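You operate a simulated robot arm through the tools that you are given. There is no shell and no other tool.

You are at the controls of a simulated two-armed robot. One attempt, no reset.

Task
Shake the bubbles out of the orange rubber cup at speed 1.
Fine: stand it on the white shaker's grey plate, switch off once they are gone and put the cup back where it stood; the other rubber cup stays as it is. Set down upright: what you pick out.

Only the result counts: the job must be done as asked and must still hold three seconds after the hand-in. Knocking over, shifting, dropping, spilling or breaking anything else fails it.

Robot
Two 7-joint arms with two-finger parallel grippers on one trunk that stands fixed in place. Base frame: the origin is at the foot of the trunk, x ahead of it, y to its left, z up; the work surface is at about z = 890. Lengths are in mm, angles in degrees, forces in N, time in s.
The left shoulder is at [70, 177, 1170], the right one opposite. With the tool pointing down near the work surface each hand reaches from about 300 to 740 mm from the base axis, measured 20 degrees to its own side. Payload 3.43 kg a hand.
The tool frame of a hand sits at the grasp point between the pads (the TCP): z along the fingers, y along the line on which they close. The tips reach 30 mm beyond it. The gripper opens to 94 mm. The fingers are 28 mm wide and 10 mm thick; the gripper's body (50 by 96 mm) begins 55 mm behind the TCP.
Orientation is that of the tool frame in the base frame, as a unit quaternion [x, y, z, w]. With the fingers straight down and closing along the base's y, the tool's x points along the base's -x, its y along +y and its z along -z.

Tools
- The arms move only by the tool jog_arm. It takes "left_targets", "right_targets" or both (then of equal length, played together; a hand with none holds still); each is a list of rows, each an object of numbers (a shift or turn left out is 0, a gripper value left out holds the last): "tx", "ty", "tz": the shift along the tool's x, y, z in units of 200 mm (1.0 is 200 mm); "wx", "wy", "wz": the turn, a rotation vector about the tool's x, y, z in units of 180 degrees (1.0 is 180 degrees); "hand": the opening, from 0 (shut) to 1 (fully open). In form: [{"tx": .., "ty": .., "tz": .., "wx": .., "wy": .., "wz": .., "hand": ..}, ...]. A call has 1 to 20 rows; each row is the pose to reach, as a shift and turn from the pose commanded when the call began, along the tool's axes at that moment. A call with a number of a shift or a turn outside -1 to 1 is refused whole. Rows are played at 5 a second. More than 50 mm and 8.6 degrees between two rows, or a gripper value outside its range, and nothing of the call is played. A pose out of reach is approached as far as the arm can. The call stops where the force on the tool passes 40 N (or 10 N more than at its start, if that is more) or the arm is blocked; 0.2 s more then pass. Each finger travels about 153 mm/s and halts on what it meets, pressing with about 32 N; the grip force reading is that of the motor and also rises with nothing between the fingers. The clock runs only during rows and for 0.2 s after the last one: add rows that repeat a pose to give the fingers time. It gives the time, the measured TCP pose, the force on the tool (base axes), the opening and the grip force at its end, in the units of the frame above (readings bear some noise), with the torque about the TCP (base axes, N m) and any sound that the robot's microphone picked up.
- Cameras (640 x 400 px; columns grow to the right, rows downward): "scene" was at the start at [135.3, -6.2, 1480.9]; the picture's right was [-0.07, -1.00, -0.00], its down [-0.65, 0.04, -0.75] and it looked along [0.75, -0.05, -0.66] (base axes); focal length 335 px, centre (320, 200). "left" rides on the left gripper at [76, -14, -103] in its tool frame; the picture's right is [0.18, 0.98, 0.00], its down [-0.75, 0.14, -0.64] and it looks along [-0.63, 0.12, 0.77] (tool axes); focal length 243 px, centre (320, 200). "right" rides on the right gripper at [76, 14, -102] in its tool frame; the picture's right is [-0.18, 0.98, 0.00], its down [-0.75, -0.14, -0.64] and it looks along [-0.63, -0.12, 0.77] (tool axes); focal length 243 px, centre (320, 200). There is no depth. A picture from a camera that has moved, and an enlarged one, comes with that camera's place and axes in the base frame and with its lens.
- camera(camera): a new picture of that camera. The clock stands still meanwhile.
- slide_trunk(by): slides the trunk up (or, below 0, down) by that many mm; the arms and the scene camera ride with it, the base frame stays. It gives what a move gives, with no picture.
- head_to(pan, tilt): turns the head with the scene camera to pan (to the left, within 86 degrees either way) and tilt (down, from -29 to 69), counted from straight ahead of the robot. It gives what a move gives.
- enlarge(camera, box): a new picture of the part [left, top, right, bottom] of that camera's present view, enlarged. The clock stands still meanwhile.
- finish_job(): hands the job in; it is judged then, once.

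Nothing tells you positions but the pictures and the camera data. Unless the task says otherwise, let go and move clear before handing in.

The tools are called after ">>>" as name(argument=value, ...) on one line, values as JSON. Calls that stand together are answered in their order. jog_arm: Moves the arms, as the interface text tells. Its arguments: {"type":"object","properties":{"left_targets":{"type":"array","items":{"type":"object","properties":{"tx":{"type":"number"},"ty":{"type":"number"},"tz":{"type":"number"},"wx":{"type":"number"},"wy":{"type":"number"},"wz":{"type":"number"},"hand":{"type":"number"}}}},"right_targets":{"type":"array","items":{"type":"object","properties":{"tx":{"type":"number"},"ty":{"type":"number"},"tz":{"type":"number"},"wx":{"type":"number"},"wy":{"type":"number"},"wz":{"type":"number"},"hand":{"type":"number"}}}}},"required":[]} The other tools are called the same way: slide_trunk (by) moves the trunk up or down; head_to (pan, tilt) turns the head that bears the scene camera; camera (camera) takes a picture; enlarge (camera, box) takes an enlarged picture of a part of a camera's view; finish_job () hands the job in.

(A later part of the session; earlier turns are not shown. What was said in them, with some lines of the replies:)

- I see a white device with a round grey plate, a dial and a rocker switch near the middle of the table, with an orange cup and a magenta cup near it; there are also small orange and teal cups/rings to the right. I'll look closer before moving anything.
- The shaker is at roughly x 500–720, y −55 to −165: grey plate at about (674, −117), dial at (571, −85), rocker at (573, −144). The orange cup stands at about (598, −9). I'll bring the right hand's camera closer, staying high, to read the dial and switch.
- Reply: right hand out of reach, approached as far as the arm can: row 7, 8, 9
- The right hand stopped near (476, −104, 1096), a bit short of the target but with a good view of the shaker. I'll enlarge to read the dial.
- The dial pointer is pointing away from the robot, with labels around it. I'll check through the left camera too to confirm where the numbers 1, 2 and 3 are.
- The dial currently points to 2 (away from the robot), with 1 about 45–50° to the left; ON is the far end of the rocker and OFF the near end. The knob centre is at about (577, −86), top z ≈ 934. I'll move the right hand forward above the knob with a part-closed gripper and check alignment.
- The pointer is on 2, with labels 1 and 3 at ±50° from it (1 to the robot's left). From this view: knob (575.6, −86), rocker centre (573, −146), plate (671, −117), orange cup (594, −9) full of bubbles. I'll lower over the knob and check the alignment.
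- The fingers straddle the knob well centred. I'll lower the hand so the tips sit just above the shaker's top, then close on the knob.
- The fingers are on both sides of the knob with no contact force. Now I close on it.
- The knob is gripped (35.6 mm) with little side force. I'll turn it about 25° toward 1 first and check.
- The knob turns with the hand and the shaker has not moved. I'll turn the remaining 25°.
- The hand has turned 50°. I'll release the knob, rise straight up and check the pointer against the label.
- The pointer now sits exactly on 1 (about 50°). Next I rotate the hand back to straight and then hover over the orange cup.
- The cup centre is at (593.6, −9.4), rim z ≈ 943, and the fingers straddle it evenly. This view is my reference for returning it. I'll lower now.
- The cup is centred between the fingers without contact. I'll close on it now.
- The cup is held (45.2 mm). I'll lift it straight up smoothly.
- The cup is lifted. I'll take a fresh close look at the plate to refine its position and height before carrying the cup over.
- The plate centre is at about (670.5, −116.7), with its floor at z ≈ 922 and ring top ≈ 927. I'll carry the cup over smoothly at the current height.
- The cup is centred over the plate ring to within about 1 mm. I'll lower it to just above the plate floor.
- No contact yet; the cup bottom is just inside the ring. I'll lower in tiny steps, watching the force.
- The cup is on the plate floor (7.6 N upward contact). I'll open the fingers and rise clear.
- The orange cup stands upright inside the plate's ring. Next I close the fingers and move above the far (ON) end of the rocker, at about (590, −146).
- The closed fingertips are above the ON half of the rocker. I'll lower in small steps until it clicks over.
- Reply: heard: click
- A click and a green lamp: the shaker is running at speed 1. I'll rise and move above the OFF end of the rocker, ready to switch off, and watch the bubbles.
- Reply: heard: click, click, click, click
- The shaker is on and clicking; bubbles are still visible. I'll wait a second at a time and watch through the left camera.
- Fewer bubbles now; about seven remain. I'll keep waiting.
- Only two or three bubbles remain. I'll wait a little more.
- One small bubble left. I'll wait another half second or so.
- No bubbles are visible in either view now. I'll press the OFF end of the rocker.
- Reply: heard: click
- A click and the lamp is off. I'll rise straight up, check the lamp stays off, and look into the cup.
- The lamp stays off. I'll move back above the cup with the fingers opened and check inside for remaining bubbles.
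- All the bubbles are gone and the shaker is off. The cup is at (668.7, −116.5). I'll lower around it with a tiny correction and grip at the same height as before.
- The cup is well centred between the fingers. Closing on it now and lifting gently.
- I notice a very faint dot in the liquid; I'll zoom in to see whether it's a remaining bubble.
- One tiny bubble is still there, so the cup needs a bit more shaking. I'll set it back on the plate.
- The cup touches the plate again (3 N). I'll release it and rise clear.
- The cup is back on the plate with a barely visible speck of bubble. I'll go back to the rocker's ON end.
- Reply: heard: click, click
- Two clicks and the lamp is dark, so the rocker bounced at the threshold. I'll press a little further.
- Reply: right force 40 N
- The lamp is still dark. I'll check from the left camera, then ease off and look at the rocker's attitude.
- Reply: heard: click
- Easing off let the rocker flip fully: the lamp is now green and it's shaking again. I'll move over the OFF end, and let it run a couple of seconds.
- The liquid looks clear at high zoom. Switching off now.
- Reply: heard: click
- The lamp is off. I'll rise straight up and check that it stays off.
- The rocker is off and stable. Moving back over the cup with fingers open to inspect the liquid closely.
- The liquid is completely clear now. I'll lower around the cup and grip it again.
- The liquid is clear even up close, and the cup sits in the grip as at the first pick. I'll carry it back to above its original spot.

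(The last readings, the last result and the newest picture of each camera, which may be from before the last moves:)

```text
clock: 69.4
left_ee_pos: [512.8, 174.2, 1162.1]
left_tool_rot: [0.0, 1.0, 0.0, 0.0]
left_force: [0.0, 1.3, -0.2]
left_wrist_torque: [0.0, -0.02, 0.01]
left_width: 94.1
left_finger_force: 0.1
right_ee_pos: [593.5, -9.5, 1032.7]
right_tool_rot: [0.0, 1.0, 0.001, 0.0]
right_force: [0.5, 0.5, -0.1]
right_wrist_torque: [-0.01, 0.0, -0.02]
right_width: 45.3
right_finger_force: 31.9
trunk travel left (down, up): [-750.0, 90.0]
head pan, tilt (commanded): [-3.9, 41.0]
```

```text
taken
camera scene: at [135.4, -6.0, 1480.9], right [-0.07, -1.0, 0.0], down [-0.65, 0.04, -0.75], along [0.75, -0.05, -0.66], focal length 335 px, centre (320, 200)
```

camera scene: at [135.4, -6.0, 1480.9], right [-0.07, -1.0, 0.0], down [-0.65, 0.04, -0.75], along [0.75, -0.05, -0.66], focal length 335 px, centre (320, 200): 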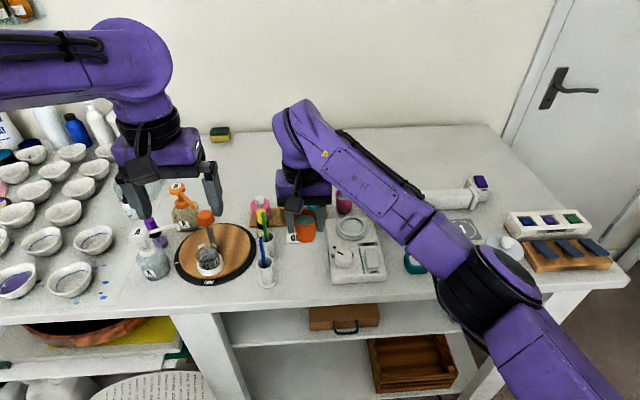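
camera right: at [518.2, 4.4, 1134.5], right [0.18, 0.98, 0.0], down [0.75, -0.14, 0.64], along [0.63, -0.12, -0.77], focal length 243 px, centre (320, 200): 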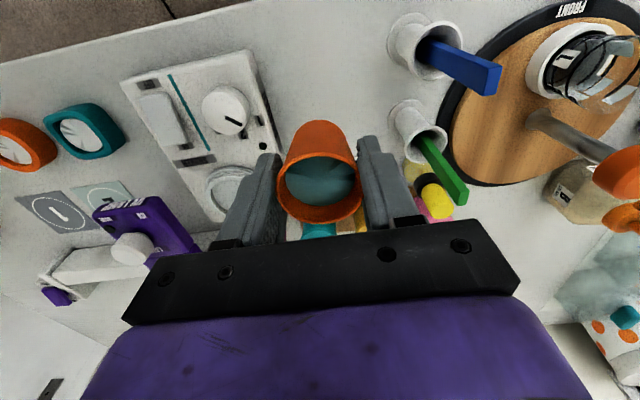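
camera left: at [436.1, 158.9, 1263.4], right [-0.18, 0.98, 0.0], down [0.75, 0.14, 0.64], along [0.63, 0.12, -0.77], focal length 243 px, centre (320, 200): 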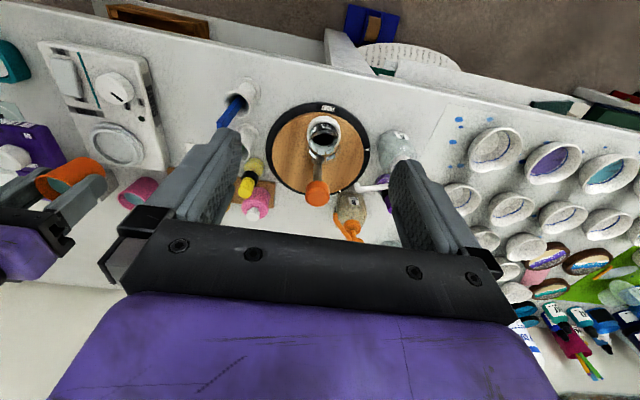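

>>> jog_arm(right_targets=[{"tz": 0.02}, {"tz": 0.06}, {"tz": 0.12}, {"tz": 0.19}, {"tz": 0.26}, {"tz": 0.33}, {"tz": 0.38}, {"tz": 0.41}, {"tz": 0.43}, {"tz": 0.44}, {"tz": 0.44}])

>>> enlarge(camera="scene", box=[250, 200, 360, 290])

```text
clock: 71.8
left_ee_pos: [512.2, 173.3, 1162.5]
left_tool_rot: [0.001, 1.0, 0.0, 0.0]
left_force: [0.3, -0.5, -0.1]
left_wrist_torque: [0.01, 0.0, 0.0]
left_width: 94.0
left_finger_force: 0.0
right_ee_pos: [593.4, -7.6, 944.8]
right_tool_rot: [0.0, 1.0, 0.0, 0.0]
right_force: [0.4, -0.2, -0.4]
right_wrist_torque: [0.02, -0.02, -0.01]
right_width: 45.6
right_finger_force: 32.0
trunk travel left (down, up): [-750.0, 90.0]
head pan, tilt (commanded): [-3.9, 41.0]
```

```text
4.44 times, centred on (305, 245) of scene
camera zoom: at [135.3, -6.0, 1480.9], right [-0.07, -1.0, 0.0], down [-0.65, 0.04, -0.75], along [0.75, -0.05, -0.66], focal length 1490 px, centre (387, 0)
```

zoom: 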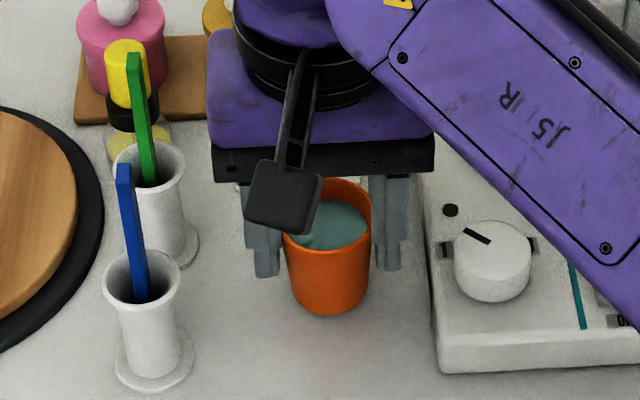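

Still 1–2 mm above the table with no contact. I'll lower in fine steps to touch down.

>>> jog_arm(right_targets=[{"tz": 0.004}, {"tz": 0.008}, {"tz": 0.012}, {"tz": 0.012}])

```text
clock: 72.8
left_ee_pos: [512.0, 174.2, 1162.0]
left_tool_rot: [0.0, 1.0, 0.0, 0.001]
left_force: [-0.6, 0.8, 0.3]
left_wrist_torque: [-0.01, -0.03, -0.01]
left_width: 93.9
left_finger_force: 0.1
right_ee_pos: [594.4, -8.2, 941.9]
right_tool_rot: [0.0, 1.0, 0.0, -0.001]
right_force: [-0.2, -0.4, -0.6]
right_wrist_torque: [0.03, -0.01, 0.02]
right_width: 45.4
right_finger_force: 31.7
trunk travel left (down, up): [-750.0, 90.0]
head pan, tilt (commanded): [-3.9, 41.0]
```

>>> jog_arm(right_targets=[{"tz": 0.003}, {"tz": 0.006}, {"tz": 0.006}])

>>> enlarge(camera="scene", box=[285, 235, 325, 275])

```text
clock: 73.6
left_ee_pos: [512.9, 174.2, 1161.8]
left_tool_rot: [0.0, 1.0, 0.0, 0.0]
left_force: [-0.3, -0.6, -0.1]
left_wrist_torque: [0.04, 0.02, -0.06]
left_width: 94.1
left_finger_force: 0.1
right_ee_pos: [593.8, -6.6, 941.6]
right_tool_rot: [0.0, 1.0, 0.0, 0.0]
right_force: [-0.5, 0.0, -0.6]
right_wrist_torque: [0.02, 0.0, 0.04]
right_width: 45.3
right_finger_force: 31.9
trunk travel left (down, up): [-750.0, 90.0]
head pan, tilt (commanded): [-3.9, 41.0]
```

```text
10.00 times, centred on (305, 255) of scene
camera zoom: at [135.4, -6.0, 1480.9], right [-0.07, -1.0, 0.0], down [-0.65, 0.04, -0.75], along [0.75, -0.05, -0.66], focal length 3352 px, centre (470, -350)
```

zoom: 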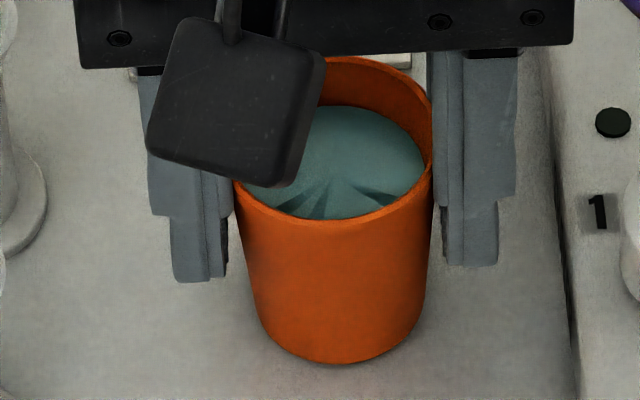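

>>> jog_arm(right_targets=[{"tz": 0.003}, {"tz": 0.006}, {"tz": 0.006}])

```text
clock: 74.4
left_ee_pos: [511.4, 174.4, 1161.4]
left_tool_rot: [0.0, 1.0, 0.001, 0.0]
left_force: [-0.3, -0.6, -0.1]
left_wrist_torque: [0.0, -0.01, -0.01]
left_width: 93.8
left_finger_force: 0.1
right_ee_pos: [595.1, -7.7, 941.2]
right_tool_rot: [0.0, 1.0, 0.001, 0.002]
right_force: [3.2, -0.2, 10.2]
right_wrist_torque: [0.09, -0.17, -0.01]
right_width: 45.6
right_finger_force: 32.0
trunk travel left (down, up): [-750.0, 90.0]
head pan, tilt (commanded): [-3.9, 41.0]
```

Touchdown at 10 N. I'll ease off slightly, open the fingers and rise straight up.

>>> jog_arm(right_targets=[{"tz": -0.003}, {"tz": -0.003, "hand": 0.5}, {"tz": -0.003, "hand": 0.56}, {"tz": -0.003, "hand": 0.62}, {"tz": -0.003, "hand": 0.66}, {"tz": -0.003, "hand": 0.66}, {"tz": -0.02}, {"tz": -0.08}, {"tz": -0.18}, {"tz": -0.3}, {"tz": -0.42}, {"tz": -0.51}, {"tz": -0.51}])

>>> camera(camera="right")

>>> enlarge(camera="right", box=[275, 65, 365, 155])

>>> camera(camera="scene")

```text
clock: 77.2
left_ee_pos: [513.5, 174.0, 1162.4]
left_tool_rot: [0.0, 1.0, 0.001, 0.0]
left_force: [0.0, 0.9, -0.1]
left_wrist_torque: [-0.03, -0.03, -0.01]
left_width: 93.8
left_finger_force: 0.1
right_ee_pos: [593.9, -10.1, 1041.7]
right_tool_rot: [0.0, 1.0, -0.001, 0.0]
right_force: [-0.6, 0.0, -0.5]
right_wrist_torque: [-0.01, 0.01, -0.01]
right_width: 62.0
right_finger_force: 0.1
trunk travel left (down, up): [-750.0, 90.0]
head pan, tilt (commanded): [-3.9, 41.0]
```

```text
taken
camera right: at [517.6, 3.6, 1144.7], right [0.18, 0.98, 0.0], down [0.75, -0.14, 0.64], along [0.63, -0.12, -0.77], focal length 243 px, centre (320, 200)
```

right: 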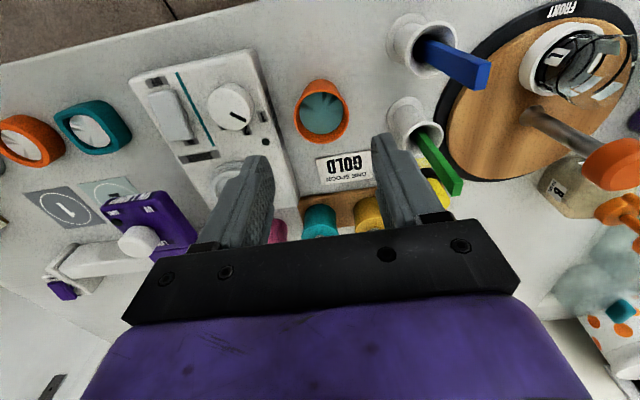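

```text
4.44 times, centred on (320, 110) of right
camera zoom: at [517.6, 3.6, 1144.7], right [0.18, 0.98, 0.0], down [0.75, -0.14, 0.64], along [0.63, -0.12, -0.77], focal length 1078 px, centre (320, 600)
```

zoom: 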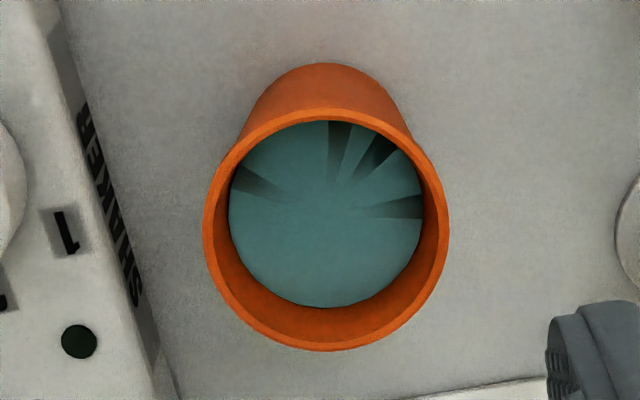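

```text
taken
camera scene: at [135.5, -6.0, 1480.9], right [-0.07, -1.0, 0.0], down [-0.65, 0.04, -0.75], along [0.75, -0.05, -0.66], focal length 335 px, centre (320, 200)
```

scene: 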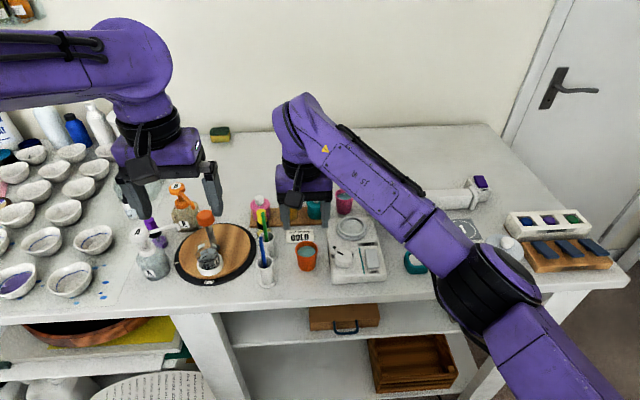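

The cup is back within a fraction of a millimetre of its original spot, upright and bubble-free. I'll move the right hand up and away and then check the whole scene.

>>> jog_arm(right_targets=[{"tz": -0.15}, {"tz": -0.3}, {"tz": -0.45}, {"tz": -0.6}, {"ty": -0.15, "tz": -0.65}, {"ty": -0.3, "tz": -0.7}, {"ty": -0.45, "tz": -0.75}, {"ty": -0.6, "tz": -0.8}, {"ty": -0.75, "tz": -0.8}, {"ty": -0.9, "tz": -0.8}, {"ty": -1.0, "tz": -0.8}, {"ty": -1.0, "tz": -0.8}])

>>> camera(camera="scene")

>>> enlarge(camera="scene", box=[280, 180, 400, 290])

>>> enlarge(camera="left", box=[30, 30, 230, 220])

```text
clock: 79.8
left_ee_pos: [513.2, 174.9, 1161.9]
left_tool_rot: [0.001, 1.0, 0.0, 0.0]
left_force: [-0.9, 0.1, -0.2]
left_wrist_torque: [0.0, 0.01, 0.03]
left_width: 94.1
left_finger_force: 0.0
right_ee_pos: [594.5, -210.1, 1201.6]
right_tool_rot: [0.001, 1.0, -0.001, 0.0]
right_force: [0.5, 0.6, -0.1]
right_wrist_torque: [0.0, -0.02, 0.01]
right_width: 61.9
right_finger_force: 0.0
trunk travel left (down, up): [-750.0, 90.0]
head pan, tilt (commanded): [-3.9, 41.0]
```

```text
taken
camera scene: at [135.5, -5.5, 1480.9], right [-0.07, -1.0, 0.0], down [-0.65, 0.04, -0.75], along [0.75, -0.05, -0.66], focal length 335 px, centre (320, 200)
```

scene: 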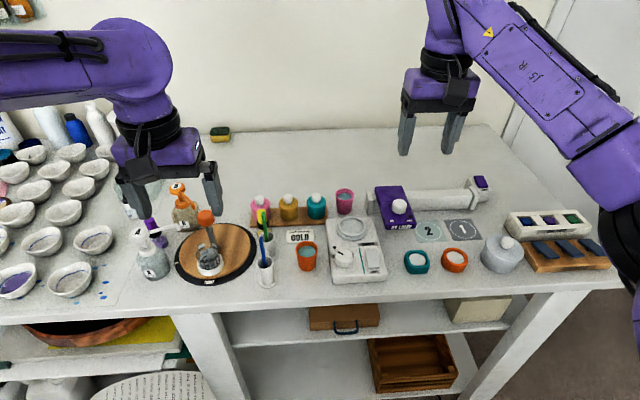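

```text
3.64 times, centred on (340, 235) of scene
camera zoom: at [135.5, -5.5, 1480.9], right [-0.07, -1.0, 0.0], down [-0.65, 0.04, -0.75], along [0.75, -0.05, -0.66], focal length 1219 px, centre (247, 73)
```

zoom: 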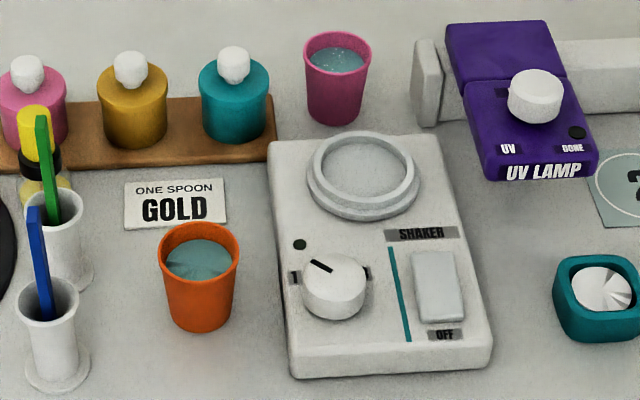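

```text
2.11 times, centred on (130, 125) of left
camera zoom: at [436.1, 159.4, 1263.3], right [-0.18, 0.98, 0.0], down [0.75, 0.14, 0.64], along [0.63, 0.12, -0.77], focal length 511 px, centre (720, 358)
```

zoom: 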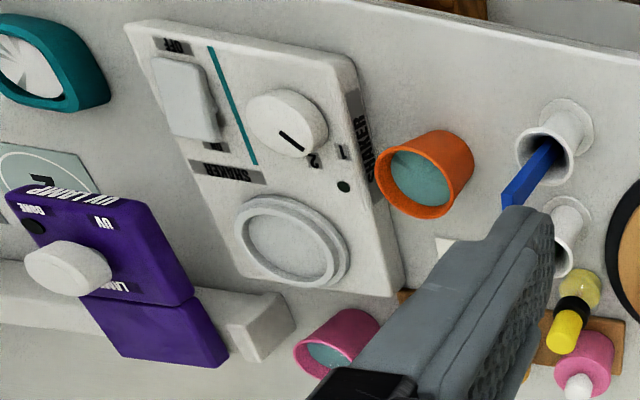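

Everything matches the starting picture: cup back in place, dial on 1, lamp off, other items untouched. One last close look at the liquid before handing in.

>>> enlarge(camera="scene", box=[293, 238, 323, 260])

>>> enlarge(camera="left", box=[148, 85, 188, 115])

```text
16.00 times, centred on (308, 249) of scene
camera zoom: at [135.5, -5.5, 1480.9], right [-0.07, -1.0, 0.0], down [-0.65, 0.04, -0.75], along [0.75, -0.05, -0.66], focal length 5364 px, centre (512, -584)
```

zoom: 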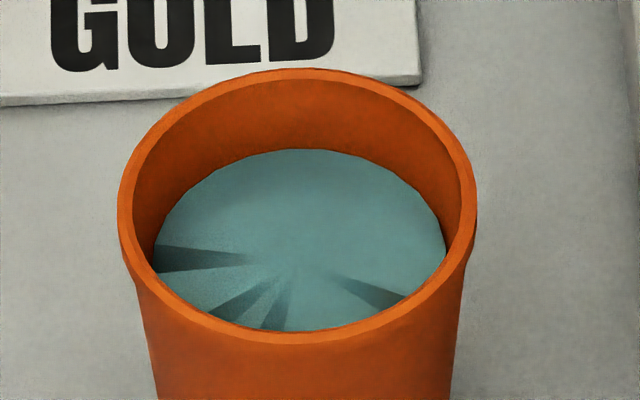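

```text
13.33 times, centred on (168, 100) of left
camera zoom: at [436.1, 159.4, 1263.3], right [-0.18, 0.98, 0.0], down [0.75, 0.14, 0.64], along [0.63, 0.12, -0.77], focal length 3235 px, centre (2347, 1533)
```

zoom: 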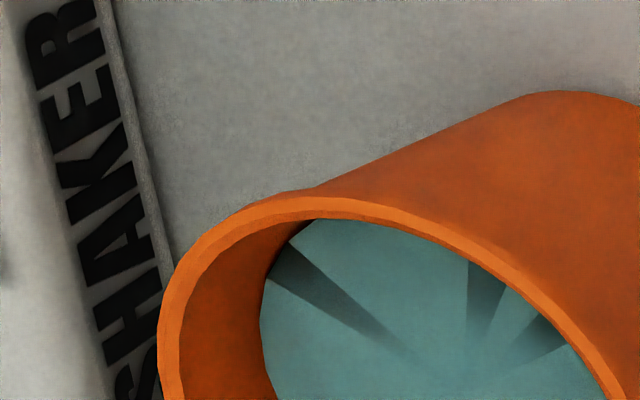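

The liquid is free of bubbles, the cup stands upright in its original place, the shaker is off, and the hand is clear. Handing in.

>>> finish_job()

```text
The job is handed in.
```

The job is handed in. The orange cup is free of bubbles and stands upright back where it was, within about half a millimetre. The shaker is switched off, with its dial on 1.

- **Two runs:** after the first run at speed 1, one tiny bubble was left. I put the cup back on the plate and ran it again for about two seconds. Close-up views afterwards showed none.
- **Switch bounce:** on the second run the switch bounced as I pressed it, and the shaker only started as I let go. It went off cleanly at the end, and the lamp was still off in the last pictures.
- **Everything else:** the magenta cup and the other items look the same as in the starting pictures. The right hand is up and clear of the table.
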